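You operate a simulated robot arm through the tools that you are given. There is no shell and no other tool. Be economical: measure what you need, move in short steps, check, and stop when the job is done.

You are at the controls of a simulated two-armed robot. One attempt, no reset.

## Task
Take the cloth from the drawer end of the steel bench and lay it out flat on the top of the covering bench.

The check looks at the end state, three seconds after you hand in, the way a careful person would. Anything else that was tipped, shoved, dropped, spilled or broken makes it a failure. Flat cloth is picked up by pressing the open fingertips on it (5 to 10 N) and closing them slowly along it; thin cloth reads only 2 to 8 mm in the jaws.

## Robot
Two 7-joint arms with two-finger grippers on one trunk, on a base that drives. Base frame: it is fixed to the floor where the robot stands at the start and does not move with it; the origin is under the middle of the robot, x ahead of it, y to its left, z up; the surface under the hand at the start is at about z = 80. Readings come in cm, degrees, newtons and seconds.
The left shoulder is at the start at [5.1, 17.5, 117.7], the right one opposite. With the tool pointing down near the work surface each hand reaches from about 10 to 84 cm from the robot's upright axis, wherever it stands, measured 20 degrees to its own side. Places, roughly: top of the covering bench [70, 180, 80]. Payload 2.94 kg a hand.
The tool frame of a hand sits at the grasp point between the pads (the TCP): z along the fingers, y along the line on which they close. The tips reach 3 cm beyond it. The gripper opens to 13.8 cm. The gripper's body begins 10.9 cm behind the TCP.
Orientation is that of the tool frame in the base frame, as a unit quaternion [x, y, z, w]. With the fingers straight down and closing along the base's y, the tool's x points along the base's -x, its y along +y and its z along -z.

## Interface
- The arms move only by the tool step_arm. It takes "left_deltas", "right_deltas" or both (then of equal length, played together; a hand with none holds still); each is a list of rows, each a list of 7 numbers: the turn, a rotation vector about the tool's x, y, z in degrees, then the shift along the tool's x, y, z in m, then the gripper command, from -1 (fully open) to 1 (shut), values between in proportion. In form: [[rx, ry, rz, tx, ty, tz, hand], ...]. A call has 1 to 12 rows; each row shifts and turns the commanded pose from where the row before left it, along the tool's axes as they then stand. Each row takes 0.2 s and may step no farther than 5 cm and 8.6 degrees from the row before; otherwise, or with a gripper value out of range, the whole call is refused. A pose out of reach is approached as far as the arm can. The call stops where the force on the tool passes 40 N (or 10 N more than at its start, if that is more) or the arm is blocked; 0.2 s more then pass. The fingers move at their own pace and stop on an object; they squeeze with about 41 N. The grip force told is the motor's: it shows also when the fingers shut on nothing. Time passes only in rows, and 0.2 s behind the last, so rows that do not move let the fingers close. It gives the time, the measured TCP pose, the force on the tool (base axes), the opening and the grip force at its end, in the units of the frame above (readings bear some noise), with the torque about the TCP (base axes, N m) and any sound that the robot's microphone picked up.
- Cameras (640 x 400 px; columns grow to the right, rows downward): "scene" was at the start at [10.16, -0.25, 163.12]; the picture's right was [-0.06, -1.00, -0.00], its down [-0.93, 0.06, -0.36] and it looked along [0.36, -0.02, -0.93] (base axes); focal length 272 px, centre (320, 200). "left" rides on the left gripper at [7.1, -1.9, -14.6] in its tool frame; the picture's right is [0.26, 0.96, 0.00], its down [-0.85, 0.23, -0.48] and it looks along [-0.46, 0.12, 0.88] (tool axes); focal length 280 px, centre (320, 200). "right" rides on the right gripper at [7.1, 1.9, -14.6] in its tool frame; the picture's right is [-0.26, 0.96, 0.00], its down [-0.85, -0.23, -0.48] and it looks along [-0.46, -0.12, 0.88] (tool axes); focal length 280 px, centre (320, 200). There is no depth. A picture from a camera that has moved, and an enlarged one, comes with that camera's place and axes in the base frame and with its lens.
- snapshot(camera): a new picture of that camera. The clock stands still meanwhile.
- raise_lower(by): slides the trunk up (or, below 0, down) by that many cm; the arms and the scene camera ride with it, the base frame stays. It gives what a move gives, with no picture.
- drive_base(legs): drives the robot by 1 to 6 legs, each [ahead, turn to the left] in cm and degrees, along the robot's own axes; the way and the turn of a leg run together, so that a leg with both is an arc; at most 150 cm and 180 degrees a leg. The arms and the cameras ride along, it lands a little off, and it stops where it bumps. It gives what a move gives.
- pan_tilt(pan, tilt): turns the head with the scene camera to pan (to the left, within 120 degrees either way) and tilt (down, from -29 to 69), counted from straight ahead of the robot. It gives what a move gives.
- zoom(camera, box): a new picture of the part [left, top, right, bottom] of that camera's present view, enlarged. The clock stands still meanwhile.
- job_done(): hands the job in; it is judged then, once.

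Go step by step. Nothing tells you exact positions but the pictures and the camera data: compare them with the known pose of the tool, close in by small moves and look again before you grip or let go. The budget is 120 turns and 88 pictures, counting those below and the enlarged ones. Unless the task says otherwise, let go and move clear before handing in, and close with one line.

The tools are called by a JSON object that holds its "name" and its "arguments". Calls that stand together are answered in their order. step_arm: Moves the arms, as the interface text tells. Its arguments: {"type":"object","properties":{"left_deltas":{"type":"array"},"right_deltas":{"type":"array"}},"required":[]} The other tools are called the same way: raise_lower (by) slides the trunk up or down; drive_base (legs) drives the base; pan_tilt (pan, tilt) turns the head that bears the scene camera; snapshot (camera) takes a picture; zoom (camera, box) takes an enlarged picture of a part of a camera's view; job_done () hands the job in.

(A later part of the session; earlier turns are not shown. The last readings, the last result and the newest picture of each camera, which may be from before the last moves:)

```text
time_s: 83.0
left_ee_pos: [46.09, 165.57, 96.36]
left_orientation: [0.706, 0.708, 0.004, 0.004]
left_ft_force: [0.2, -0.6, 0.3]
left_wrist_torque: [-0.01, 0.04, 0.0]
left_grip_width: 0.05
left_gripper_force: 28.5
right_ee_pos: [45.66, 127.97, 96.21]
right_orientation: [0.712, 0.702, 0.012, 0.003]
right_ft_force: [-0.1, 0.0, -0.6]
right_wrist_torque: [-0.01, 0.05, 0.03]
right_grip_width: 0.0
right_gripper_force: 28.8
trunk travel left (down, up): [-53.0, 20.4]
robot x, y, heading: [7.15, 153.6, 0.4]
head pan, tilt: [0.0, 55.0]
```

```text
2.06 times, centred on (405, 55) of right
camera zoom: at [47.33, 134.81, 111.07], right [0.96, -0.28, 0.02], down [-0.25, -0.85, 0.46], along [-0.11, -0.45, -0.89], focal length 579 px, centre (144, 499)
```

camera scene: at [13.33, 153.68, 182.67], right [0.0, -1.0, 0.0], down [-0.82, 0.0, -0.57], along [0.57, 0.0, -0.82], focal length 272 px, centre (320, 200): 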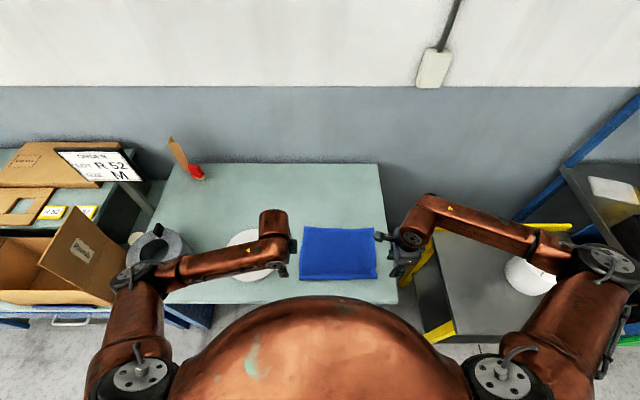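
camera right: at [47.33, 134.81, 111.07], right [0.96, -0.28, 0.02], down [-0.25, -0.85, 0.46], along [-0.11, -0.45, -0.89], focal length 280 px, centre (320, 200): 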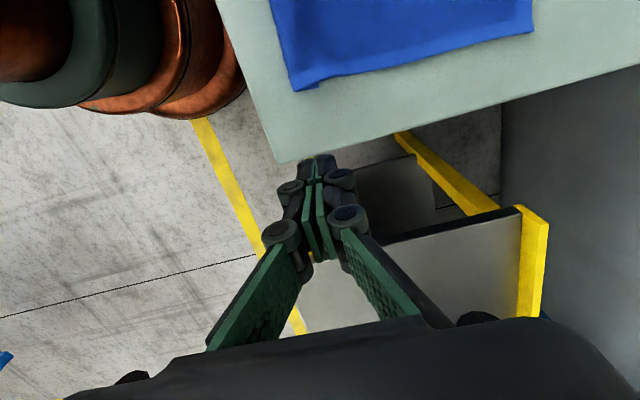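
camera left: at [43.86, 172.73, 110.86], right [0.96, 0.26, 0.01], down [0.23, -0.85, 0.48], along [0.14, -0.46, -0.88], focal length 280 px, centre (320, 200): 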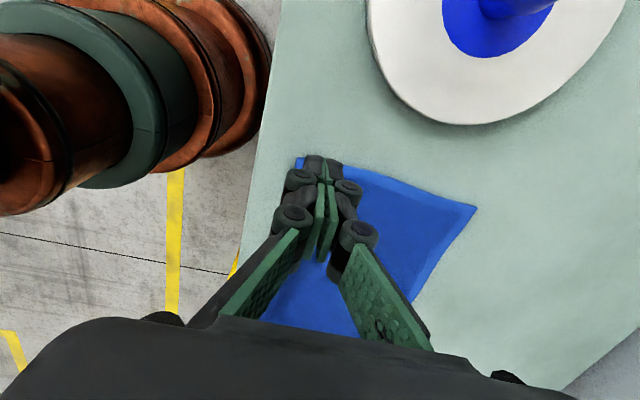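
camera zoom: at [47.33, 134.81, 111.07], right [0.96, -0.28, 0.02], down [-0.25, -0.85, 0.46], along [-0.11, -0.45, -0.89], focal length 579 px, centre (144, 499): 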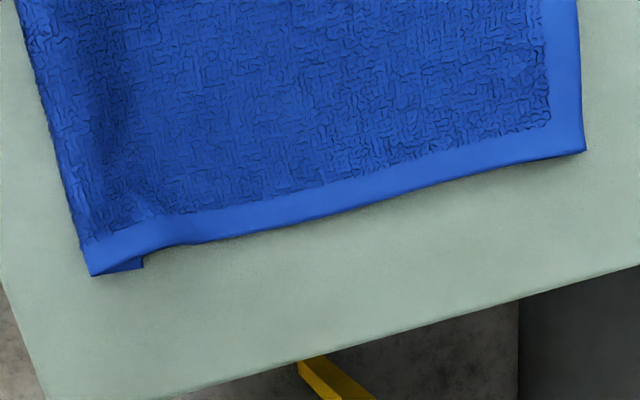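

The front hem band isn't visible: the last ~2.5 cm of the front edge is folded under. I'll pinch again a little inside the front edge, lift so the flap hangs free, then lower while moving away so the flap trails out toward me.

{"name": "step_arm", "arguments": {"left_deltas": [[0, 0, 0, -0.035, 0.01, 0, 0.4], [0, 0, 0, -0.035, 0.01, 0, 0.4], [0, 0, 0, 0, 0, 0.04, 0.4], [0, 0, 0, 0, 0, 0.04, 0.4], [0, 0, 0, 0, 0, 0.04, 0.4], [0, 0, 0, 0, 0, 0.006, 0.4], [0, 0, 0, 0, 0, 0, 0.4]], "right_deltas": [[0, 0, 0, 0.035, 0.012, 0, 0.4], [0, 0, 0, 0.035, 0.012, 0, 0.4], [0, 0, 0, 0, 0, 0.04, 0.4], [0, 0, 0, 0, 0, 0.04, 0.4], [0, 0, 0, 0, 0, 0.04, 0.4], [0, 0, 0, 0, 0, 0.006, 0.4], [0, 0, 0, 0, 0, 0, 0.4]]}}

{"name": "snapshot", "arguments": {"camera": "left"}}

{"name": "snapshot", "arguments": {"camera": "right"}}

```text
time_s: 84.6
left_ee_pos: [48.29, 158.67, 83.47]
left_orientation: [0.707, 0.707, 0.004, 0.005]
left_ft_force: [-0.3, 1.3, 9.9]
left_wrist_torque: [0.04, 0.3, -0.06]
left_grip_width: 4.21
left_gripper_force: 0.5
right_ee_pos: [48.72, 135.23, 83.72]
right_orientation: [0.713, 0.701, 0.013, 0.004]
right_ft_force: [0.4, -0.3, 2.6]
right_wrist_torque: [-0.01, 0.06, 0.0]
right_grip_width: 4.11
right_gripper_force: 0.0
trunk travel left (down, up): [-53.0, 20.4]
robot x, y, heading: [7.0, 153.53, -0.0]
head pan, tilt: [0.0, 55.0]
```

```text
27 pictures are left
camera left: at [46.09, 165.73, 98.03], right [0.96, 0.26, 0.01], down [0.22, -0.85, 0.48], along [0.14, -0.46, -0.88], focal length 280 px, centre (320, 200)
```

left: 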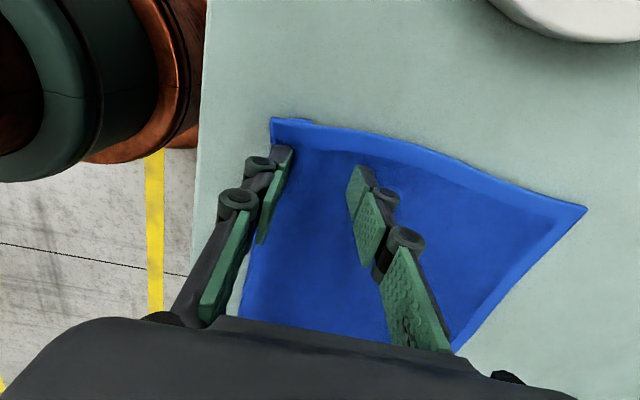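

```text
26 pictures are left
camera right: at [50.3, 142.19, 98.52], right [0.96, -0.28, 0.02], down [-0.26, -0.85, 0.46], along [-0.11, -0.45, -0.89], focal length 280 px, centre (320, 200)
```

right: 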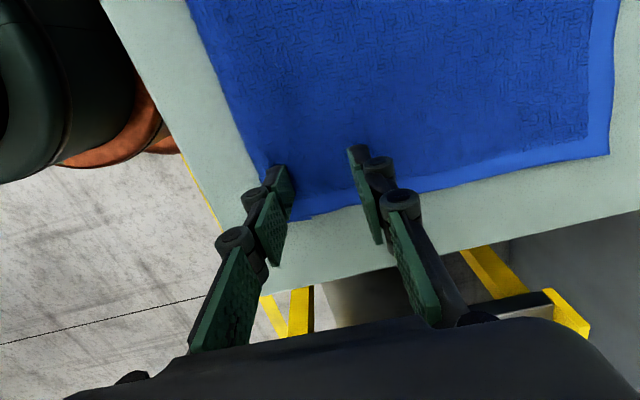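

{"name": "step_arm", "arguments": {"left_deltas": [[0, 0, 0, 0, 0, 0, 0.4], [0, 0, 0, 0, 0, 0, 0.45], [0, 0, 0, 0, 0, 0, 0.5], [0, 0, 0, 0, 0, 0, 0.56], [0, 0, 0, 0, 0, 0, 0.62], [0, 0, 0, 0, 0, 0, 0.68], [0, 0, 0, 0, 0, 0, 0.74], [0, 0, 0, 0, 0, 0, 0.8], [0, 0, 0, 0, 0, 0, 0.86], [0, 0, 0, 0, 0, 0, 0.92], [0, 0, 0, 0, 0, 0, 1], [0, 0, 0, 0, 0, 0, 1]], "right_deltas": [[0, 0, 0, 0, 0, 0.0025, 0.4], [0, 0, 0, 0, 0, 0, 0.45], [0, 0, 0, 0, 0, 0, 0.5], [0, 0, 0, 0, 0, 0, 0.56], [0, 0, 0, 0, 0, 0, 0.62], [0, 0, 0, 0, 0, 0, 0.68], [0, 0, 0, 0, 0, 0, 0.74], [0, 0, 0, 0, 0, 0, 0.8], [0, 0, 0, 0, 0, 0, 0.86], [0, 0, 0, 0, 0, 0, 0.92], [0, 0, 0, 0, 0, 0, 1], [0, 0, 0, 0, 0, 0, 1]]}}

{"name": "step_arm", "arguments": {"left_deltas": [[0, 0, 0, 0, 0, 0, 1], [0, 0, 0, 0, 0, -0.01, 1], [0, 0, 0, 0, 0, -0.015, 1], [0, 0, 0, 0, 0, -0.02, 1], [0, 0, 0, 0, 0, -0.02, 1], [0, 0, 0, 0, 0, -0.02, 1], [0, 0, 0, 0, 0, -0.005, 1], [0, 0, 0, 0, 0, 0, 1]], "right_deltas": [[0, 0, 0, 0, 0, 0, 1], [0, 0, 0, 0, 0, -0.01, 1], [0, 0, 0, 0, 0, -0.015, 1], [0, 0, 0, 0, 0, -0.02, 1], [0, 0, 0, 0, 0, -0.02, 1], [0, 0, 0, 0, 0, -0.02, 1], [0, 0, 0, 0, 0, -0.005, 1], [0, 0, 0, 0, 0, 0, 1]]}}

{"name": "snapshot", "arguments": {"camera": "left"}}

{"name": "snapshot", "arguments": {"camera": "right"}}

```text
time_s: 87.2
left_ee_pos: [48.17, 158.67, 83.45]
left_orientation: [0.706, 0.708, 0.005, 0.005]
left_ft_force: [0.7, -0.8, 2.8]
left_wrist_torque: [0.01, -0.02, -0.04]
left_grip_width: 0.34
left_gripper_force: 32.1
right_ee_pos: [48.69, 135.31, 83.42]
right_orientation: [0.712, 0.702, 0.012, 0.004]
right_ft_force: [-1.5, 0.7, 3.6]
right_wrist_torque: [0.05, 0.01, 0.0]
right_grip_width: 0.35
right_gripper_force: 32.9
trunk travel left (down, up): [-53.0, 20.4]
robot x, y, heading: [7.04, 153.31, 0.3]
head pan, tilt: [0.0, 55.0]
```

```text
time_s: 89.0
left_ee_pos: [48.13, 158.7, 92.66]
left_orientation: [0.706, 0.708, 0.004, 0.005]
left_ft_force: [0.4, -2.4, 3.8]
left_wrist_torque: [-0.05, -0.03, -0.01]
left_grip_width: 0.24
left_gripper_force: 30.7
right_ee_pos: [48.53, 134.81, 92.49]
right_orientation: [0.712, 0.702, 0.013, 0.004]
right_ft_force: [-0.2, 0.5, -0.6]
right_wrist_torque: [0.12, 0.32, -0.03]
right_grip_width: 0.26
right_gripper_force: 28.8
trunk travel left (down, up): [-53.0, 20.4]
robot x, y, heading: [6.99, 153.55, 0.5]
head pan, tilt: [0.0, 55.0]
```

```text
25 pictures are left
camera left: at [45.89, 165.71, 107.2], right [0.96, 0.26, 0.01], down [0.23, -0.85, 0.48], along [0.14, -0.46, -0.88], focal length 280 px, centre (320, 200)
```

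left: 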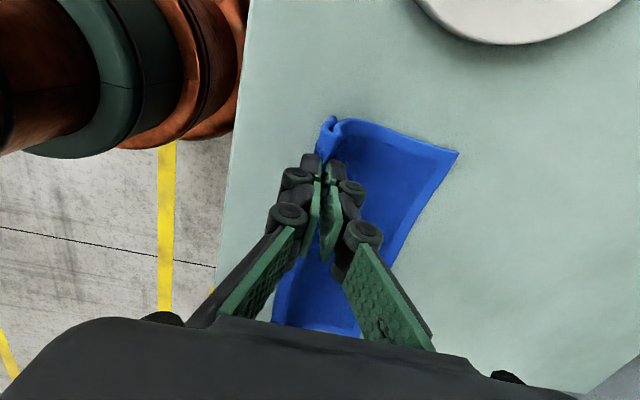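

```text
24 pictures are left
camera right: at [50.23, 141.73, 107.33], right [0.96, -0.28, 0.02], down [-0.25, -0.85, 0.46], along [-0.11, -0.45, -0.89], focal length 280 px, centre (320, 200)
```

right: 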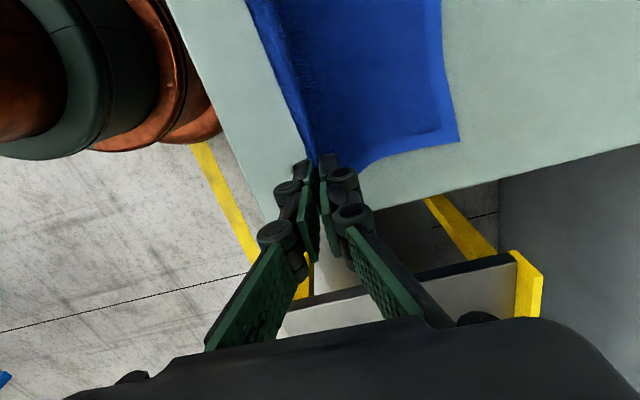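

{"name": "zoom", "arguments": {"camera": "left", "box": [260, 90, 480, 228]}}

{"name": "zoom", "arguments": {"camera": "scene", "box": [270, 210, 410, 297]}}

```text
2.90 times, centred on (370, 159) of left
camera zoom: at [45.89, 165.71, 107.2], right [0.96, 0.26, 0.01], down [0.23, -0.85, 0.48], along [0.14, -0.46, -0.88], focal length 813 px, centre (175, 319)
```

zoom: 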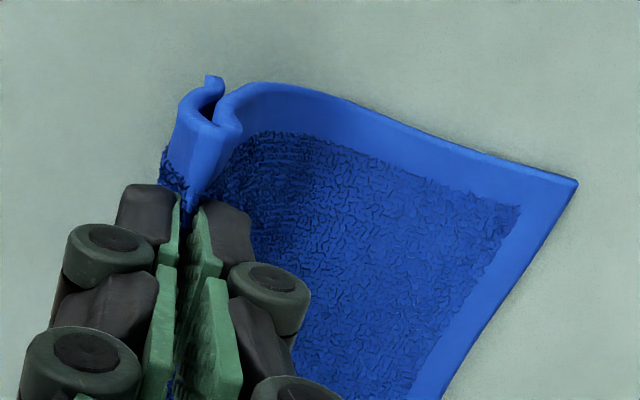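

```text
4.57 times, centred on (340, 254) of scene
camera zoom: at [13.22, 153.67, 182.68], right [0.0, -1.0, 0.0], down [-0.82, 0.0, -0.57], along [0.57, 0.0, -0.82], focal length 1246 px, centre (229, -45)
```

zoom: 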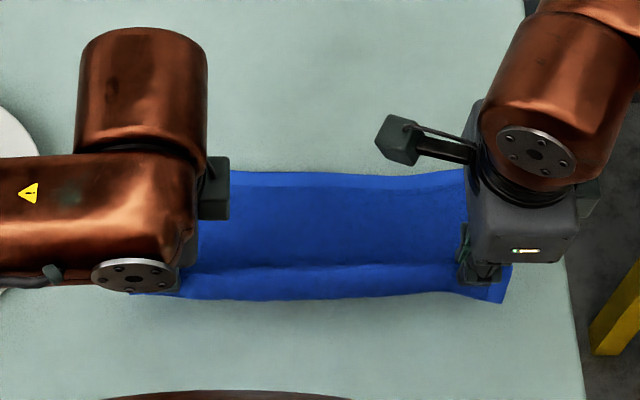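

The flap hangs but its hem still curls under. Raise a bit more, give small shakes and wait for it to fall open.

{"name": "step_arm", "arguments": {"left_deltas": [[0, 0, 0, 0, -0.01, -0.03, 1], [0, 0, 0, 0, -0.02, -0.02, 1], [0, 0, 0, 0, 0.02, 0.01, 1], [0, 0, 0, 0, -0.02, -0.01, 1], [0, 0, 0, 0, 0.02, 0.01, 1], [0, 0, 0, 0, -0.02, -0.01, 1], [0, 0, 0, 0, 0, 0, 1], [0, 0, 0, 0, 0, 0, 1], [0, 0, 0, 0, 0, 0, 1], [0, 0, 0, 0, 0, 0, 1], [0, 0, 0, 0, 0, 0, 1], [0, 0, 0, 0, 0, 0, 1]], "right_deltas": [[0, 0, 0, 0.001, -0.01, -0.03, 1], [0, 0, 0, 0, -0.02, -0.02, 1], [0, 0, 0, 0, 0.02, 0.01, 1], [0, 0, 0, 0, -0.02, -0.01, 1], [0, 0, 0, 0, 0.02, 0.01, 1], [0, 0, 0, 0, -0.02, -0.01, 1], [0, 0, 0, 0, 0, 0, 1], [0, 0, 0, 0, 0, 0, 1], [0, 0, 0, 0, 0, 0, 1], [0, 0, 0, 0, 0, 0, 1], [0, 0, 0, 0, 0, 0, 1], [0, 0, 0, 0, 0, 0, 1]]}}

{"name": "zoom", "arguments": {"camera": "left", "box": [240, 70, 480, 220]}}

{"name": "zoom", "arguments": {"camera": "scene", "box": [270, 210, 410, 297]}}

```text
time_s: 91.6
left_ee_pos: [45.06, 159.01, 97.54]
left_orientation: [0.707, 0.707, 0.004, 0.004]
left_ft_force: [0.6, -2.1, -0.3]
left_wrist_torque: [-0.08, 0.02, 0.0]
left_grip_width: 0.44
left_gripper_force: 33.1
right_ee_pos: [45.49, 135.12, 97.26]
right_orientation: [0.713, 0.701, 0.013, 0.004]
right_ft_force: [0.9, 2.5, 2.2]
right_wrist_torque: [0.06, 0.08, 0.0]
right_grip_width: 0.34
right_gripper_force: 29.4
trunk travel left (down, up): [-53.0, 20.4]
robot x, y, heading: [7.14, 153.5, 0.1]
head pan, tilt: [0.0, 55.0]
```

```text
2.67 times, centred on (360, 145) of left
camera zoom: at [42.88, 166.08, 112.15], right [0.96, 0.26, 0.01], down [0.23, -0.85, 0.48], along [0.14, -0.46, -0.88], focal length 748 px, centre (213, 347)
```

zoom: 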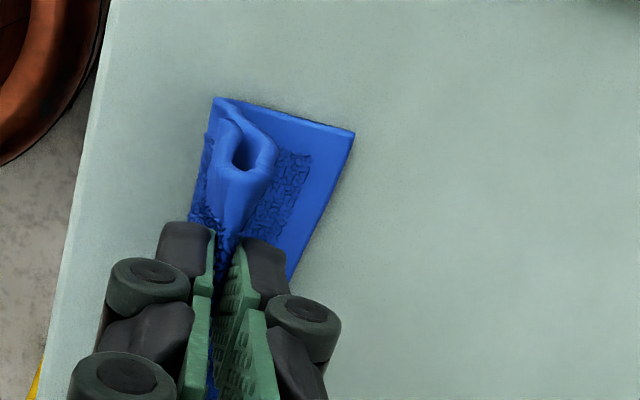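

```text
4.57 times, centred on (340, 254) of scene
camera zoom: at [13.26, 153.67, 182.68], right [0.0, -1.0, 0.0], down [-0.82, 0.0, -0.57], along [0.57, 0.0, -0.82], focal length 1246 px, centre (229, -45)
```

zoom: 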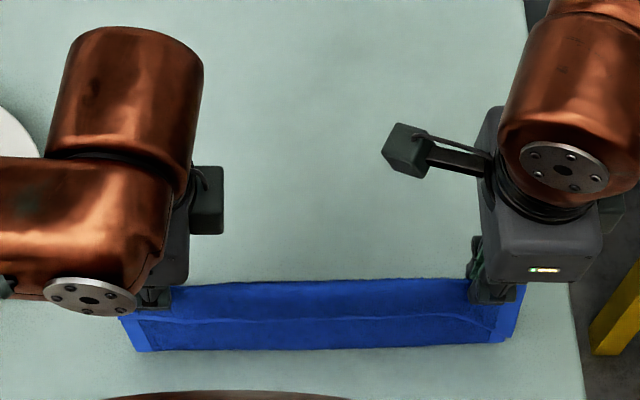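

The cloth slid in with the shakes, so I re-lay it: lift to a full hang, go out again, and check the flap.

{"name": "step_arm", "arguments": {"left_deltas": [[0, 0, 0, 0, 0, -0.03, 1], [0, 0, 0, 0, 0, -0.04, 1], [0, 0, 0, 0, 0, -0.04, 1], [0, 0, 0, 0, 0.02, -0.02, 1], [0, 0, 0, 0, 0.04, 0, 1], [0, 0, 0, 0, 0.045, 0, 1], [0, 0, 0, 0, 0.045, 0, 1], [0, 0, 0, 0, 0.045, 0, 1], [0, 0, 0, 0, 0.045, 0, 1], [0, 0, 0, 0, 0.045, 0, 1], [0, 0, 0, 0, 0.035, 0, 1], [0, 0, 0, 0, 0, 0, 1]], "right_deltas": [[0, 0, 0, 0, 0, -0.03, 1], [0, 0, 0, 0, 0, -0.04, 1], [0, 0, 0, 0, 0, -0.04, 1], [0, 0, 0, 0, 0.02, -0.02, 1], [0, 0, 0, 0, 0.04, 0, 1], [0, 0, 0, 0, 0.045, 0, 1], [0, 0, 0, 0, 0.045, 0, 1], [0, 0, 0, 0, 0.045, 0, 1], [0, 0, 0, 0, 0.045, 0, 1], [0, 0, 0, 0, 0.045, 0, 1], [0, 0, 0, 0, 0.03, 0, 1], [0, 0, 0, 0, 0, 0, 1]]}}

{"name": "snapshot", "arguments": {"camera": "left"}}

{"name": "zoom", "arguments": {"camera": "scene", "box": [270, 140, 430, 240]}}

```text
time_s: 94.2
left_ee_pos: [76.69, 158.91, 111.32]
left_orientation: [0.707, 0.707, 0.004, 0.006]
left_ft_force: [0.3, -5.0, -0.6]
left_wrist_torque: [-0.13, -0.02, -0.02]
left_grip_width: 0.4
left_gripper_force: 32.9
right_ee_pos: [76.4, 134.54, 111.4]
right_orientation: [0.711, 0.703, 0.013, 0.004]
right_ft_force: [0.3, 5.0, 2.1]
right_wrist_torque: [0.17, 0.14, -0.01]
right_grip_width: 0.28
right_gripper_force: 29.3
trunk travel left (down, up): [-53.0, 20.4]
robot x, y, heading: [7.13, 153.31, 0.2]
head pan, tilt: [0.0, 55.0]
```

```text
19 pictures are left
camera left: at [74.61, 166.0, 125.88], right [0.96, 0.26, 0.01], down [0.22, -0.85, 0.48], along [0.14, -0.46, -0.88], focal length 280 px, centre (320, 200)
```

left: 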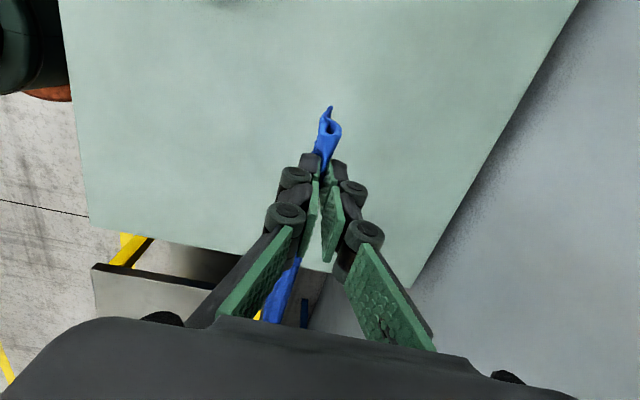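

```text
4.00 times, centred on (350, 190) of scene
camera zoom: at [13.11, 153.68, 182.68], right [0.0, -1.0, 0.0], down [-0.82, 0.0, -0.57], along [0.57, 0.0, -0.82], focal length 1090 px, centre (200, 240)
```

zoom: 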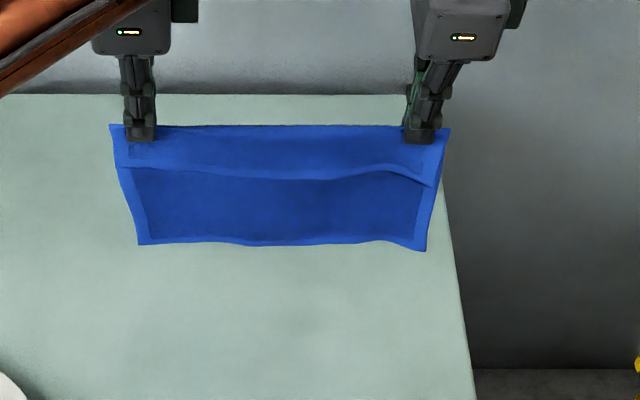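

Now the flap hangs open with its hem visible — good. I relieve the tension and re-lay: hem down and back first.

{"name": "step_arm", "arguments": {"left_deltas": [[0, 0, 0, -0.003, 0, 0.018, 1], [0, 0, 0, 0, 0, 0.02, 1], [0, 0, 0, 0, 0, 0.02, 1], [0, 0, 0, 0, 0, 0.02, 1], [0, 0, 0, 0, 0, 0.014, 1], [0, 0, 0, 0, -0.014, 0.004, 1], [0, 0, 0, 0, -0.014, 0.003, 1], [0, 0, 0, 0, -0.014, 0.003, 1], [0, 0, 0, 0, -0.014, 0.004, 1], [0, 0, 0, 0, -0.014, 0.004, 1], [0, 0, 0, 0, -0.014, 0.004, 1], [0, 0, 0, 0, 0, 0, 1]], "right_deltas": [[0, 0, 0, 0.003, 0.003, 0.018, 1], [0, 0, 0, 0, 0, 0.02, 1], [0, 0, 0, 0, 0, 0.02, 1], [0, 0, 0, 0, 0, 0.02, 1], [0, 0, 0, 0, 0, 0.014, 1], [0, 0, 0, 0, -0.014, 0.004, 1], [0, 0, 0, 0, -0.014, 0.003, 1], [0, 0, 0, 0, -0.014, 0.003, 1], [0, 0, 0, 0, -0.014, 0.004, 1], [0, 0, 0, 0, -0.014, 0.004, 1], [0, 0, 0, 0, -0.014, 0.004, 1], [0, 0, 0, 0, 0, 0, 1]]}}

{"name": "snapshot", "arguments": {"camera": "left"}}

```text
time_s: 96.8
left_ee_pos: [68.61, 158.51, 99.58]
left_orientation: [0.706, 0.708, 0.005, 0.004]
left_ft_force: [0.2, 0.5, -0.4]
left_wrist_torque: [0.02, -0.03, -0.02]
left_grip_width: 0.39
left_gripper_force: 32.1
right_ee_pos: [68.64, 135.17, 99.42]
right_orientation: [0.712, 0.702, 0.012, 0.004]
right_ft_force: [-0.1, 0.3, 0.7]
right_wrist_torque: [0.0, -0.02, 0.02]
right_grip_width: 0.26
right_gripper_force: 31.5
trunk travel left (down, up): [-53.0, 20.4]
robot x, y, heading: [7.02, 153.79, -0.1]
head pan, tilt: [0.0, 55.0]
```

```text
17 pictures are left
camera left: at [66.55, 165.51, 114.11], right [0.96, 0.26, 0.01], down [0.23, -0.85, 0.48], along [0.14, -0.46, -0.88], focal length 280 px, centre (320, 200)
```

left: 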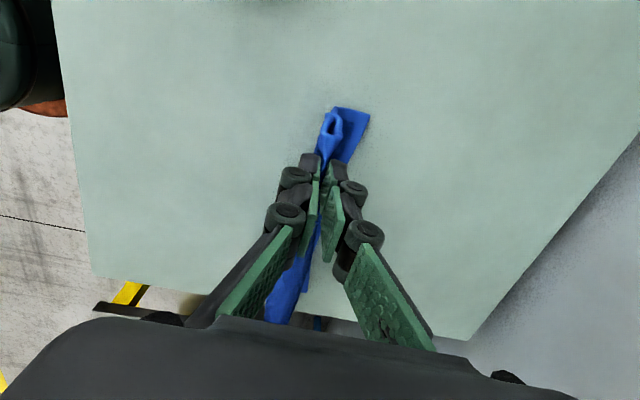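

Hem trails outward at x≈74. Continue back and down to where the flap's lower edge just clears the bench.

{"name": "step_arm", "arguments": {"left_deltas": [[0, 0, 0, 0, -0.017, 0.006, 1], [0, 0, 0, 0, -0.017, 0.008, 1], [0, 0, 0, 0, -0.017, 0.009, 1], [0, 0, 0, 0, -0.017, 0.011, 1], [0, 0, 0, 0, -0.017, 0.013, 1], [0, 0, 0, 0, -0.017, 0.014, 1], [0, 0, 0, 0, -0.017, 0.014, 1], [0, 0, 0, 0, -0.017, 0.014, 1], [0, 0, 0, 0, -0.014, 0, 1], [0, 0, 0, 0, -0.014, 0, 1], [0, 0, 0, 0, 0, 0, 1]], "right_deltas": [[0, 0, 0, 0, -0.017, 0.006, 1], [0, 0, 0, 0, -0.017, 0.008, 1], [0, 0, 0, 0, -0.017, 0.009, 1], [0, 0, 0, 0, -0.017, 0.011, 1], [0, 0, 0, 0, -0.017, 0.013, 1], [0, 0, 0, 0, -0.017, 0.014, 1], [0, 0, 0, 0, -0.017, 0.014, 1], [0, 0, 0, 0, -0.017, 0.014, 1], [0, 0, 0, 0, -0.014, 0, 1], [0, 0, 0, 0, -0.014, 0, 1], [0, 0, 0, 0, 0, 0, 1]]}}

{"name": "snapshot", "arguments": {"camera": "left"}}

```text
time_s: 99.2
left_ee_pos: [52.13, 158.47, 90.3]
left_orientation: [0.707, 0.707, 0.005, 0.004]
left_ft_force: [-1.2, 0.7, 0.6]
left_wrist_torque: [0.02, 0.01, -0.02]
left_grip_width: 0.42
left_gripper_force: 32.7
right_ee_pos: [52.65, 135.45, 90.07]
right_orientation: [0.713, 0.701, 0.013, 0.005]
right_ft_force: [0.4, 0.0, 2.1]
right_wrist_torque: [0.01, 0.03, 0.01]
right_grip_width: 0.3
right_gripper_force: 34.1
trunk travel left (down, up): [-53.0, 20.4]
robot x, y, heading: [7.32, 153.58, 0.2]
head pan, tilt: [0.0, 55.0]
```

```text
16 pictures are left
camera left: at [50.02, 165.62, 104.89], right [0.96, 0.26, 0.01], down [0.23, -0.85, 0.48], along [0.14, -0.46, -0.88], focal length 280 px, centre (320, 200)
```

left: 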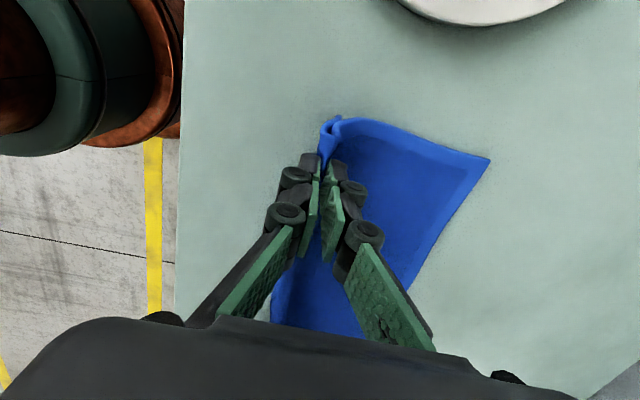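

Now the reverse part: lower while moving outward (+x) so the flap trails toward me.

{"name": "step_arm", "arguments": {"left_deltas": [[0, 0, 0, 0, 0.006, 0.008, 1], [0, 0, 0, 0, 0.008, 0.008, 1], [0, 0, 0, 0, 0.01, 0.008, 1], [0, 0, 0, 0, 0.01, 0.01, 1], [0, 0, 0, 0, 0.01, 0.01, 1], [0, 0, 0, 0, 0.008, 0.01, 1], [0, 0, 0, 0, 0.006, 0.008, 1], [0, 0, 0, 0, 0, 0, 1]], "right_deltas": [[0, 0, 0, 0, 0.006, 0.008, 1], [0, 0, 0, 0, 0.008, 0.008, 1], [0, 0, 0, 0, 0.01, 0.008, 1], [0, 0, 0, 0, 0.01, 0.01, 1], [0, 0, 0, 0, 0.01, 0.01, 1], [0, 0, 0, 0, 0.008, 0.01, 1], [0, 0, 0, 0, 0.006, 0.006, 1], [0, 0, 0, 0, 0, 0, 1]]}}

{"name": "snapshot", "arguments": {"camera": "left"}}

{"name": "snapshot", "arguments": {"camera": "right"}}

```text
time_s: 101.0
left_ee_pos: [58.09, 158.34, 84.36]
left_orientation: [0.707, 0.708, 0.005, 0.005]
left_ft_force: [0.2, 0.6, 0.9]
left_wrist_torque: [0.04, -0.03, -0.02]
left_grip_width: 0.39
left_gripper_force: 32.8
right_ee_pos: [58.5, 135.22, 84.29]
right_orientation: [0.713, 0.701, 0.013, 0.004]
right_ft_force: [-0.2, -0.4, -0.7]
right_wrist_torque: [0.0, -0.01, -0.01]
right_grip_width: 0.49
right_gripper_force: 32.3
trunk travel left (down, up): [-53.0, 20.4]
robot x, y, heading: [7.21, 153.6, -0.2]
head pan, tilt: [0.0, 55.0]
```

```text
15 pictures are left
camera left: at [56.01, 165.4, 98.94], right [0.96, 0.26, 0.01], down [0.23, -0.85, 0.48], along [0.14, -0.46, -0.88], focal length 280 px, centre (320, 200)
```

left: 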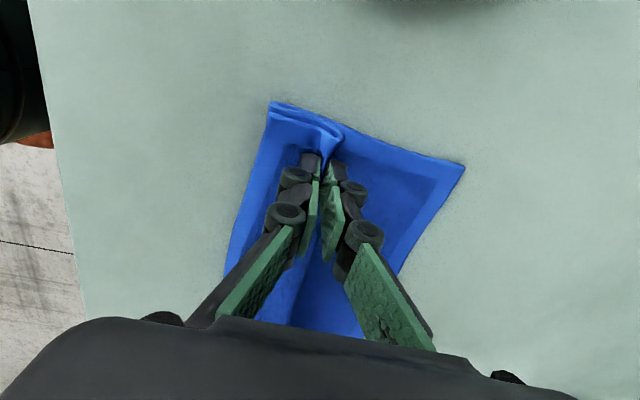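

```text
14 pictures are left
camera right: at [60.12, 142.14, 99.18], right [0.96, -0.28, 0.02], down [-0.26, -0.85, 0.46], along [-0.11, -0.45, -0.89], focal length 280 px, centre (320, 200)
```

right: 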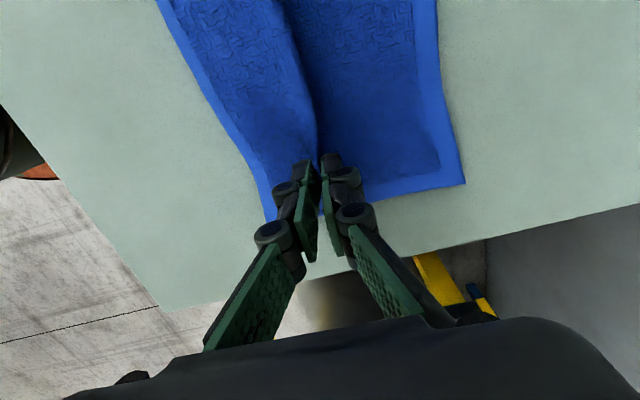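

The flap now lies outward, but the slack made a Z-fold under it. Cleaner: lift again, pull back until the flap hangs off the bench's front edge (x=40), set down there taut, and later drag the cloth inward from its far side. I lift and pull back.

{"name": "step_arm", "arguments": {"left_deltas": [[0, 0, 0, 0, 0, -0.02, 1], [0, 0, 0, 0, -0.01, -0.025, 1], [0, 0, 0, 0, -0.02, -0.02, 1], [0, 0, 0, 0, -0.022, -0.01, 1], [0, 0, 0, 0, -0.022, 0, 1], [0, 0, 0, 0, -0.022, 0, 1], [0, 0, 0, 0, -0.022, 0, 1], [0, 0, 0, 0, -0.022, 0, 1], [0, 0, 0, 0, -0.022, 0, 1], [0, 0, 0, 0, -0.022, 0, 1], [0, 0, 0, 0, -0.016, 0, 1], [0, 0, 0, 0, 0, 0, 1]], "right_deltas": [[0, 0, 0, 0, 0, -0.02, 1], [0, 0, 0, 0, -0.01, -0.025, 1], [0, 0, 0, 0, -0.02, -0.02, 1], [0, 0, 0, 0, -0.022, -0.01, 1], [0, 0, 0, 0, -0.022, 0, 1], [0, 0, 0, 0, -0.022, 0, 1], [0, 0, 0, 0, -0.022, 0, 1], [0, 0, 0, 0, -0.022, 0, 1], [0, 0, 0, 0, -0.022, 0, 1], [0, 0, 0, 0, -0.022, 0, 1], [0, 0, 0, 0, -0.02, 0, 1], [0, 0, 0, 0, 0, 0, 1]]}}

{"name": "snapshot", "arguments": {"camera": "left"}}

```text
time_s: 103.6
left_ee_pos: [38.04, 158.39, 91.33]
left_orientation: [0.706, 0.708, 0.005, 0.004]
left_ft_force: [0.7, 0.2, -0.3]
left_wrist_torque: [0.01, 0.0, -0.06]
left_grip_width: 0.36
left_gripper_force: 33.1
right_ee_pos: [37.86, 135.53, 91.29]
right_orientation: [0.713, 0.701, 0.013, 0.005]
right_ft_force: [-1.2, 0.2, 1.2]
right_wrist_torque: [-0.02, 0.1, -0.02]
right_grip_width: 0.4
right_gripper_force: 36.5
trunk travel left (down, up): [-53.0, 20.4]
robot x, y, heading: [7.24, 153.68, 0.3]
head pan, tilt: [0.0, 55.0]
```

```text
13 pictures are left
camera left: at [35.97, 165.54, 105.85], right [0.96, 0.26, 0.01], down [0.23, -0.85, 0.48], along [0.14, -0.46, -0.88], focal length 280 px, centre (320, 200)
```

left: 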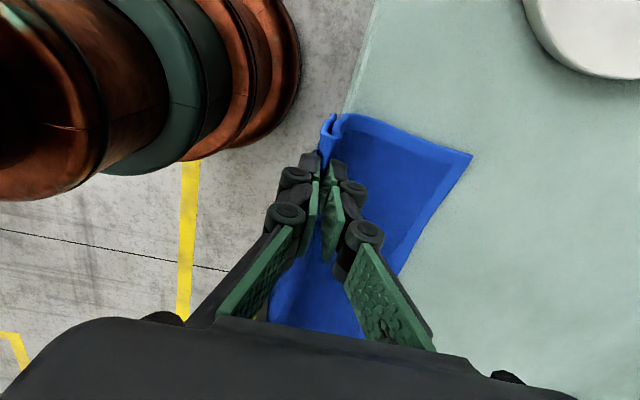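

Flap is off the edge. Lower to just above bench height at x≈38.7.

{"name": "step_arm", "arguments": {"left_deltas": [[0, 0, 0, 0, -0.004, 0.014, 1], [0, 0, 0, 0, 0, 0.014, 1], [0, 0, 0, 0, 0, 0.014, 1], [0, 0, 0, 0, 0.004, 0.014, 1], [0, 0, 0, 0, 0.006, 0.014, 1], [0, 0, 0, 0, 0, 0, 1]], "right_deltas": [[0, 0, 0, 0, -0.004, 0.014, 1], [0, 0, 0, 0, 0, 0.014, 1], [0, 0, 0, 0, 0, 0.014, 1], [0, 0, 0, 0, 0.004, 0.014, 1], [0, 0, 0, 0, 0.008, 0.014, 1], [0, 0, 0, 0, 0, 0, 1]]}}

{"name": "snapshot", "arguments": {"camera": "left"}}

```text
time_s: 105.0
left_ee_pos: [38.8, 158.44, 84.44]
left_orientation: [0.707, 0.708, 0.006, 0.005]
left_ft_force: [-0.1, -0.7, 0.7]
left_wrist_torque: [-0.01, -0.01, 0.03]
left_grip_width: 0.4
left_gripper_force: 32.5
right_ee_pos: [38.86, 135.59, 84.22]
right_orientation: [0.712, 0.702, 0.013, 0.004]
right_ft_force: [0.1, -0.2, -0.7]
right_wrist_torque: [0.01, -0.03, 0.01]
right_grip_width: 0.45
right_gripper_force: 31.1
trunk travel left (down, up): [-53.0, 20.4]
robot x, y, heading: [7.18, 153.25, -0.1]
head pan, tilt: [0.0, 55.0]
```

```text
12 pictures are left
camera left: at [36.68, 165.47, 99.01], right [0.96, 0.26, 0.01], down [0.23, -0.85, 0.48], along [0.14, -0.46, -0.88], focal length 280 px, centre (320, 200)
```

left: 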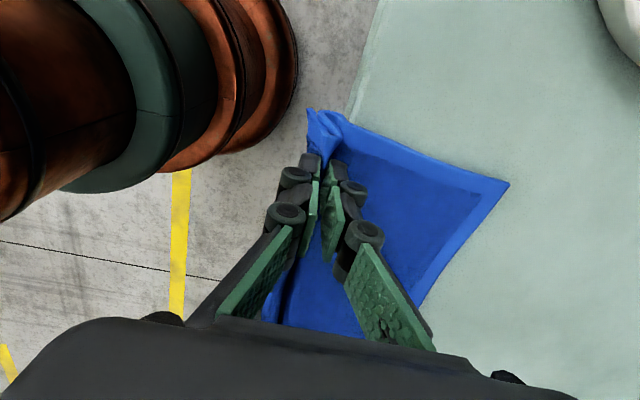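

Positioned: flap outside, cloth on the bench out to x≈52.7. Right hand releases first and goes to press near the far hem, the left keeps holding.

{"name": "step_arm", "arguments": {"right_deltas": [[0, 0, 0, 0, 0, 0, 0.8], [0, 0, 0, 0, 0, 0, 0.5], [0, 0, 0, 0, 0, 0, 0.3], [0, 0, 0, 0, 0, -0.01, 0.3], [0, 0, 0, 0, 0, -0.03, 0.3], [0, 0, 0, 0, 0, -0.03, 0.3], [0, 0, 0, 0, 0.04, 0, 0.6], [0, 0, 0, 0, 0.04, 0, 1], [0, 0, 0, 0, 0.04, 0, 1], [0, 0, 0, 0, 0, 0.03, 1], [0, 0, 0, 0, 0, 0.032, 1], [0, 0, 0, 0, 0, 0, 1]]}}

{"name": "snapshot", "arguments": {"camera": "right"}}

```text
time_s: 107.6
left_ee_pos: [38.92, 158.42, 84.52]
left_orientation: [0.707, 0.708, 0.005, 0.005]
left_ft_force: [0.2, 0.6, -0.7]
left_wrist_torque: [0.02, 0.02, 0.03]
left_grip_width: 0.39
left_gripper_force: 33.2
right_ee_pos: [50.49, 135.03, 85.67]
right_orientation: [0.713, 0.701, 0.013, 0.004]
right_ft_force: [-0.4, 0.0, -0.2]
right_wrist_torque: [0.01, 0.0, 0.01]
right_grip_width: 0.02
right_gripper_force: 29.1
trunk travel left (down, up): [-53.0, 20.4]
robot x, y, heading: [7.38, 153.58, 0.2]
head pan, tilt: [0.0, 55.0]
```

```text
11 pictures are left
camera right: at [52.23, 141.95, 100.61], right [0.96, -0.28, 0.02], down [-0.25, -0.85, 0.46], along [-0.11, -0.45, -0.89], focal length 280 px, centre (320, 200)
```

right: 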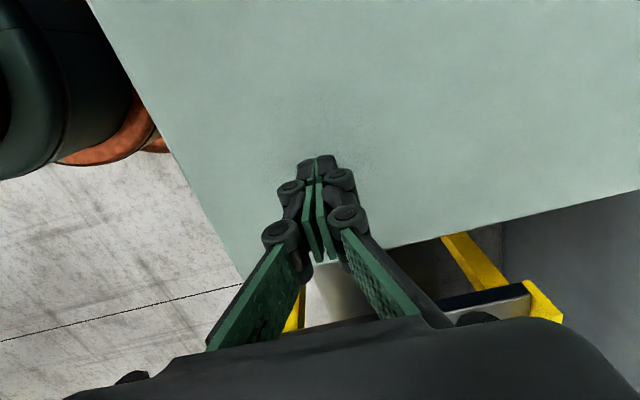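

The right side slid off the edge — friction is low. Left still holds. I check the scene.

{"name": "snapshot", "arguments": {"camera": "scene"}}

```text
10 pictures are left
camera scene: at [13.17, 153.67, 182.68], right [0.0, -1.0, 0.0], down [-0.82, 0.0, -0.57], along [0.57, 0.0, -0.82], focal length 272 px, centre (320, 200)
```

scene: 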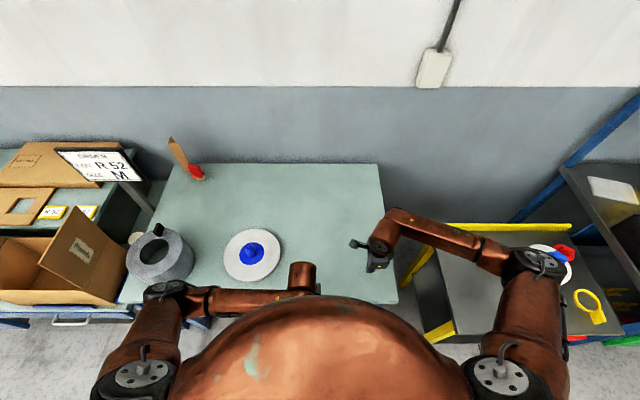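

The cloth hangs from the left hand only, in front of the bench. I raise it with trunk and arm, moving the right hand aside first.

{"name": "step_arm", "arguments": {"right_deltas": [[0, 0, 0, 0, 0, -0.04, 0.4], [0, 0, 0, -0.02, 0, -0.04, 0.4], [0, 0, 0, -0.03, 0, -0.02, 0.4], [0, 0, 0, -0.02, 0, 0, 0.4], [0, 0, 0, 0, 0, 0, 0.4]]}}

{"name": "raise_lower", "arguments": {"by": 20}}

{"name": "step_arm", "arguments": {"left_deltas": [[0, 0, 0, 0, 0, -0.03, 1], [0, 0, 0, 0, 0, -0.03, 1], [0, 0, 0, 0, 0, -0.03, 1], [0, 0, 0, 0, 0, -0.03, 1], [0, 0, 0, 0, 0, -0.03, 1], [0, 0, 0, 0, 0, 0, 1]]}}

{"name": "snapshot", "arguments": {"camera": "scene"}}

```text
time_s: 108.8
left_ee_pos: [38.98, 158.29, 84.4]
left_orientation: [0.706, 0.708, 0.005, 0.005]
left_ft_force: [-1.0, 0.5, 0.1]
left_wrist_torque: [-0.02, 0.01, -0.04]
left_grip_width: 0.39
left_gripper_force: 32.6
right_ee_pos: [50.38, 128.14, 95.69]
right_orientation: [0.712, 0.702, 0.013, 0.005]
right_ft_force: [0.1, -0.8, 0.7]
right_wrist_torque: [-0.04, 0.02, -0.04]
right_grip_width: 4.14
right_gripper_force: 0.1
trunk travel left (down, up): [-53.0, 20.4]
robot x, y, heading: [7.03, 153.62, 0.1]
head pan, tilt: [0.0, 55.0]
```

```text
time_s: 111.0
left_ee_pos: [38.73, 158.44, 104.34]
left_orientation: [0.706, 0.708, 0.005, 0.005]
left_ft_force: [1.9, -0.3, -0.5]
left_wrist_torque: [-0.02, 0.03, -0.02]
left_grip_width: 0.39
left_gripper_force: 32.9
right_ee_pos: [50.68, 128.25, 115.3]
right_orientation: [0.712, 0.702, 0.013, 0.004]
right_ft_force: [0.3, 0.0, -0.6]
right_wrist_torque: [0.02, -0.01, -0.02]
right_grip_width: 4.15
right_gripper_force: 0.0
trunk travel left (down, up): [-73.0, 0.4]
robot x, y, heading: [6.88, 153.53, 0.1]
head pan, tilt: [0.0, 55.0]
```

```text
time_s: 112.4
left_ee_pos: [38.63, 158.4, 119.51]
left_orientation: [0.706, 0.708, 0.005, 0.005]
left_ft_force: [0.0, -0.1, -0.2]
left_wrist_torque: [-0.05, 0.02, 0.03]
left_grip_width: 0.38
left_gripper_force: 32.9
right_ee_pos: [50.56, 128.36, 115.39]
right_orientation: [0.713, 0.701, 0.014, 0.004]
right_ft_force: [0.3, -0.2, 0.5]
right_wrist_torque: [0.0, -0.01, -0.01]
right_grip_width: 4.12
right_gripper_force: 0.0
trunk travel left (down, up): [-73.0, 0.4]
robot x, y, heading: [6.88, 153.63, 0.3]
head pan, tilt: [0.0, 55.0]
```

```text
9 pictures are left
camera scene: at [12.13, 153.67, 202.65], right [0.0, -1.0, 0.0], down [-0.82, 0.0, -0.57], along [0.57, 0.0, -0.82], focal length 272 px, centre (320, 200)
```

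scene: 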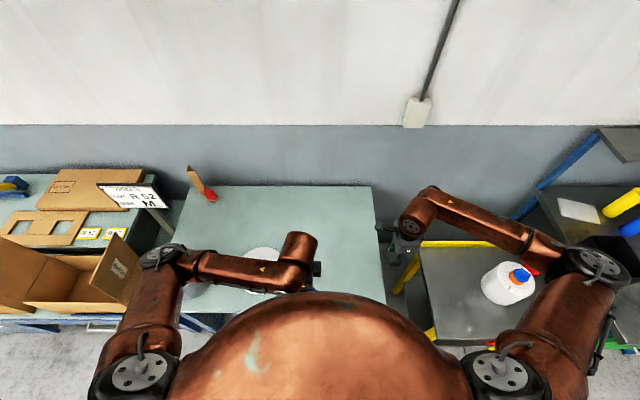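

{"name": "step_arm", "arguments": {"left_deltas": [[0, 0, 0, 0, 0, -0.025, 1], [0, 0, 0, -0.01, 0.04, 0, 1], [0, 0, 0, -0.01, 0.04, 0, 1], [0, 0, 0, -0.01, 0.04, 0, 1], [0, 0, 0, -0.01, 0.04, 0, 1], [0, 0, 0, -0.01, 0.04, 0, 1], [0, 0, 0, -0.01, 0.04, 0, 1], [0, 0, 0, 0, 0.04, 0, 1], [0, 0, 0, 0, 0, 0, 1], [0, 0, 0, 0, 0, 0, 1], [0, 0, 0, 0, 0, 0, 1]]}}

{"name": "zoom", "arguments": {"camera": "scene", "box": [220, 170, 460, 320]}}

```text
time_s: 114.8
left_ee_pos: [66.66, 152.33, 122.54]
left_orientation: [0.706, 0.708, 0.004, 0.005]
left_ft_force: [0.2, 0.9, -0.7]
left_wrist_torque: [0.0, -0.02, 0.03]
left_grip_width: 0.38
left_gripper_force: 33.7
right_ee_pos: [50.56, 128.22, 115.32]
right_orientation: [0.712, 0.702, 0.012, 0.005]
right_ft_force: [1.0, 0.5, 0.7]
right_wrist_torque: [0.01, -0.01, -0.02]
right_grip_width: 4.12
right_gripper_force: 0.0
trunk travel left (down, up): [-73.0, 0.4]
robot x, y, heading: [7.15, 153.88, 0.0]
head pan, tilt: [0.0, 55.0]
```

```text
2.67 times, centred on (340, 245) of scene
camera zoom: at [12.22, 153.61, 202.65], right [0.0, -1.0, 0.0], down [-0.82, 0.0, -0.57], along [0.57, 0.0, -0.82], focal length 727 px, centre (267, 80)
```

zoom: 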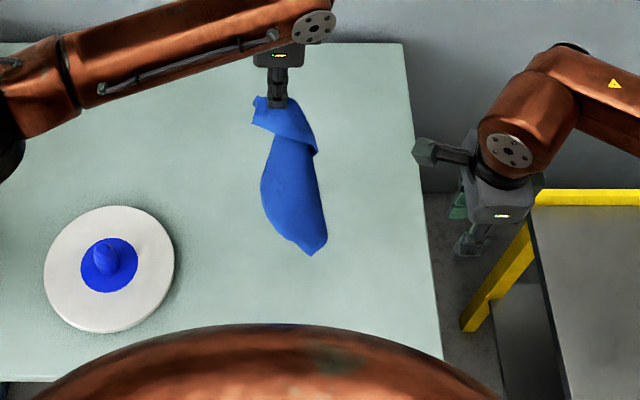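

It hangs from the near-left corner as a strip. I lower it along the diagonal: far-right corner down first at about (66,142), the hand travelling toward the near-left.

{"name": "step_arm", "arguments": {"left_deltas": [[0, 0, 0, -0.035, 0, 0.01, 1], [0, 0, 0, -0.035, 0, 0.02, 1], [0, 0, 0, -0.035, 0, 0.03, 1], [0, 0, 0, 0, 0, 0.03, 1], [0, 0, 0, 0.01, -0.01, 0.01, 1], [0, 0, 0, 0.014, -0.014, 0.01, 1], [0, 0, 0, 0.014, -0.014, 0.015, 1], [0, 0, 0, 0.014, -0.014, 0.015, 1], [0, 0, 0, 0.014, -0.014, 0.017, 1], [0, 0, 0, 0.014, -0.014, 0.018, 1], [0, 0, 0, 0.014, -0.014, 0.02, 1], [0, 0, 0, 0.014, -0.014, 0.022, 1]]}}

{"name": "step_arm", "arguments": {"left_deltas": [[0, 0, 0, 0.014, -0.014, 0.025, 1], [0, 0, 0, 0.014, -0.014, 0.03, 1], [0, 0, 0, 0.014, -0.014, 0.03, 1], [0, 0, 0, 0.014, -0.014, 0.03, 1], [0, 0, 0, 0.01, -0.014, 0.02, 1], [0, 0, 0, 0, 0, 0, 1]]}}

{"name": "zoom", "arguments": {"camera": "scene", "box": [220, 170, 460, 320]}}

```text
time_s: 117.4
left_ee_pos: [55.88, 152.63, 100.48]
left_orientation: [0.707, 0.707, 0.004, 0.006]
left_ft_force: [-0.6, -0.9, -0.2]
left_wrist_torque: [0.0, -0.03, 0.01]
left_grip_width: 0.41
left_gripper_force: 32.8
right_ee_pos: [50.48, 128.35, 115.32]
right_orientation: [0.713, 0.701, 0.013, 0.004]
right_ft_force: [0.3, 0.5, -0.6]
right_wrist_torque: [0.02, 0.04, -0.01]
right_grip_width: 4.15
right_gripper_force: 0.1
trunk travel left (down, up): [-73.0, 0.4]
robot x, y, heading: [6.98, 153.62, 0.2]
head pan, tilt: [0.0, 55.0]
```

```text
time_s: 118.8
left_ee_pos: [48.99, 159.53, 87.03]
left_orientation: [0.706, 0.708, 0.006, 0.005]
left_ft_force: [0.0, -0.1, -0.4]
left_wrist_torque: [0.01, 0.0, 0.02]
left_grip_width: 0.39
left_gripper_force: 32.1
right_ee_pos: [50.6, 128.2, 115.46]
right_orientation: [0.713, 0.701, 0.013, 0.004]
right_ft_force: [0.1, -0.8, 0.0]
right_wrist_torque: [-0.02, 0.01, -0.02]
right_grip_width: 4.14
right_gripper_force: 0.1
trunk travel left (down, up): [-73.0, 0.4]
robot x, y, heading: [7.02, 153.89, 0.1]
head pan, tilt: [0.0, 55.0]
```

```text
2.67 times, centred on (340, 245) of scene
camera zoom: at [12.19, 153.61, 202.65], right [0.0, -1.0, 0.0], down [-0.82, 0.0, -0.57], along [0.57, 0.0, -0.82], focal length 727 px, centre (267, 80)
```

zoom: 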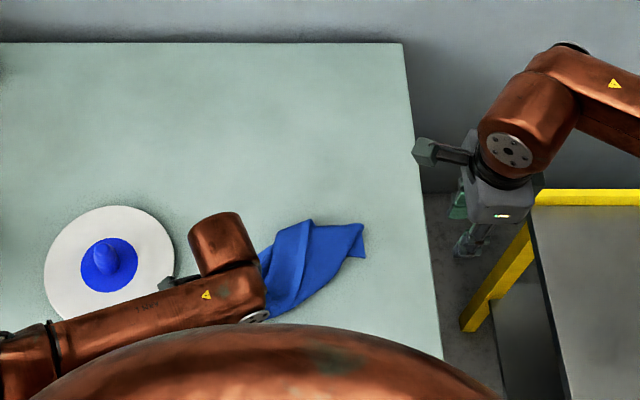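

The cloth lies on the bench as a folded triangle. I set it down, release, and lift the left hand straight up to view it with the wrist camera.

{"name": "step_arm", "arguments": {"left_deltas": [[0, 0, 0, 0, -0.005, 0.015, 1], [0, 0, 0, 0, 0, 0.01, 1], [0, 0, 0, 0, 0, 0, 0.8], [0, 0, 0, 0, 0, 0, 0.5], [0, 0, 0, 0, 0, 0, 0.3], [0, 0, 0, 0, 0, -0.01, 0.3], [0, 0, 0, 0, 0, -0.04, 0.3], [0, 0, 0, 0, 0, -0.04, 0.3], [0, 0, 0, 0, 0, -0.04, 0.3], [0, 0, 0, 0.02, 0, -0.04, -0.5], [0, 0, 0, 0.03, 0, -0.03, -1], [0, 0, 0, 0, 0, 0, -1]]}}

{"name": "snapshot", "arguments": {"camera": "left"}}

```text
time_s: 121.4
left_ee_pos: [48.6, 164.39, 104.37]
left_orientation: [0.706, 0.708, 0.004, 0.005]
left_ft_force: [0.1, 0.2, -0.1]
left_wrist_torque: [0.05, 0.0, 0.01]
left_grip_width: 11.77
left_gripper_force: 0.0
right_ee_pos: [50.51, 128.13, 115.39]
right_orientation: [0.712, 0.702, 0.013, 0.005]
right_ft_force: [-0.3, -1.3, -0.7]
right_wrist_torque: [-0.02, 0.0, -0.03]
right_grip_width: 4.17
right_gripper_force: 0.1
trunk travel left (down, up): [-73.0, 0.4]
robot x, y, heading: [7.19, 153.28, 0.2]
head pan, tilt: [0.0, 55.0]
```

```text
6 pictures are left
camera left: at [46.49, 171.36, 119.03], right [0.96, 0.26, 0.01], down [0.23, -0.85, 0.48], along [0.14, -0.46, -0.88], focal length 280 px, centre (320, 200)
```

left: 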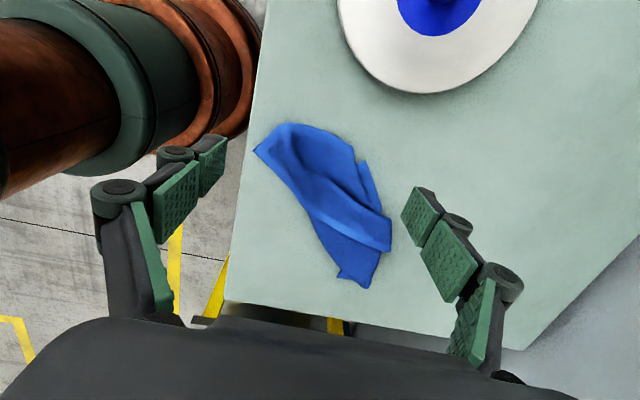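

I take P1 ≈ (41.6, 156.7) as one corner and the tip at ≈ (66.5, 146) as the adjacent corner (27 cm apart). I lower the trunk and bring the right hand over the latter.

{"name": "raise_lower", "arguments": {"by": -14}}

{"name": "step_arm", "arguments": {"right_deltas": [[0, 0, 0, 0, 0.035, 0, 0.6], [0, 0, 0, 0, 0.035, 0, 0.6], [0, 0, 0, 0.03, 0.035, 0, 0.6], [0, 0, 0, 0.04, 0.035, 0, 0.6], [0, 0, 0, 0.04, 0, 0, 0.6], [0, 0, 0, 0.04, 0, 0, 0.6], [0, 0, 0, 0.035, 0, 0.03, 0.6], [0, 0, 0, 0, 0, 0.04, 0.6], [0, 0, 0, 0, 0, 0, 0.6]], "left_deltas": [[0, 0, 0, 0, -0.02, 0, -0.5], [0, 0, 0, 0, -0.03, 0, 0], [0, 0, 0, -0.02, 0, 0, 0.4], [0, 0, 0, -0.03, 0, 0, 0.4], [0, 0, 0, -0.02, 0, 0, 0.4], [0, 0, 0, 0, 0, 0, 0.4], [0, 0, 0, 0, 0, 0, 0.4], [0, 0, 0, 0, 0, 0, 0.4], [0, 0, 0, 0, 0, 0, 0.4]]}}

{"name": "snapshot", "arguments": {"camera": "right"}}

```text
time_s: 123.0
left_ee_pos: [48.53, 164.31, 90.3]
left_orientation: [0.707, 0.708, 0.005, 0.005]
left_ft_force: [0.0, -0.2, -0.8]
left_wrist_torque: [0.01, 0.01, 0.01]
left_grip_width: 13.84
left_gripper_force: 0.0
right_ee_pos: [50.48, 128.34, 101.55]
right_orientation: [0.712, 0.702, 0.013, 0.004]
right_ft_force: [0.7, 0.2, -0.2]
right_wrist_torque: [0.0, -0.01, -0.01]
right_grip_width: 4.16
right_gripper_force: 0.0
trunk travel left (down, up): [-59.0, 14.4]
robot x, y, heading: [7.46, 153.28, 0.4]
head pan, tilt: [0.0, 55.0]
```

```text
refused: row 4 steps farther than a row can; nothing moved
```

```text
5 pictures are left
camera right: at [52.13, 135.18, 116.26], right [0.96, -0.28, 0.02], down [-0.26, -0.85, 0.46], along [-0.11, -0.45, -0.89], focal length 280 px, centre (320, 200)
```

right: 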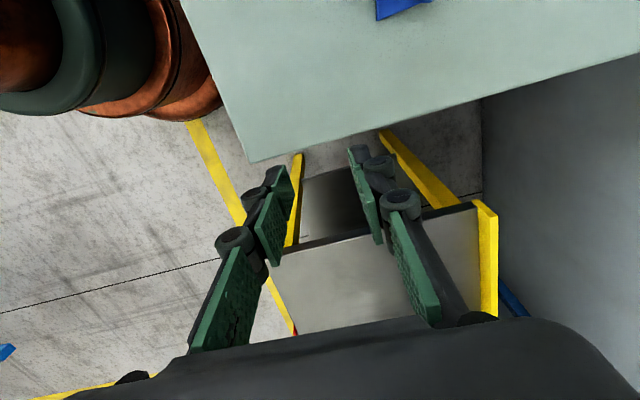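

A row was too long and the picture was wasted. Retry with shorter rows, picture separately.

{"name": "step_arm", "arguments": {"right_deltas": [[0, 0, 0, 0.01, 0.035, 0, 0.6], [0, 0, 0, 0.01, 0.035, 0, 0.6], [0, 0, 0, 0.03, 0.035, 0, 0.6], [0, 0, 0, 0.03, 0.035, 0, 0.6], [0, 0, 0, 0.04, 0, 0, 0.6], [0, 0, 0, 0.04, 0, 0, 0.6], [0, 0, 0, 0.022, 0, 0.02, 0.6], [0, 0, 0, 0, 0, 0.03, 0.6], [0, 0, 0, 0, 0, 0, 0.6]], "left_deltas": [[0, 0, 0, 0, -0.02, 0, -0.5], [0, 0, 0, 0, -0.03, 0, 0], [0, 0, 0, -0.02, 0, 0, 0.4], [0, 0, 0, -0.03, 0, 0, 0.4], [0, 0, 0, -0.028, 0, 0, 0.4], [0, 0, 0, 0, 0, 0, 0.4], [0, 0, 0, 0, 0, 0, 0.4], [0, 0, 0, 0, 0, 0, 0.4], [0, 0, 0, 0, 0, 0, 0.4]]}}

```text
time_s: 125.0
left_ee_pos: [43.59, 156.73, 90.34]
left_orientation: [0.706, 0.708, 0.004, 0.005]
left_ft_force: [-0.3, -0.9, 0.3]
left_wrist_torque: [0.02, 0.01, 0.03]
left_grip_width: 4.14
left_gripper_force: 0.1
right_ee_pos: [64.71, 146.45, 96.96]
right_orientation: [0.713, 0.701, 0.013, 0.004]
right_ft_force: [-0.9, -0.5, -0.9]
right_wrist_torque: [-0.02, -0.03, 0.01]
right_grip_width: 2.73
right_gripper_force: 0.1
trunk travel left (down, up): [-59.0, 14.4]
robot x, y, heading: [7.35, 153.51, 0.1]
head pan, tilt: [0.0, 55.0]
```

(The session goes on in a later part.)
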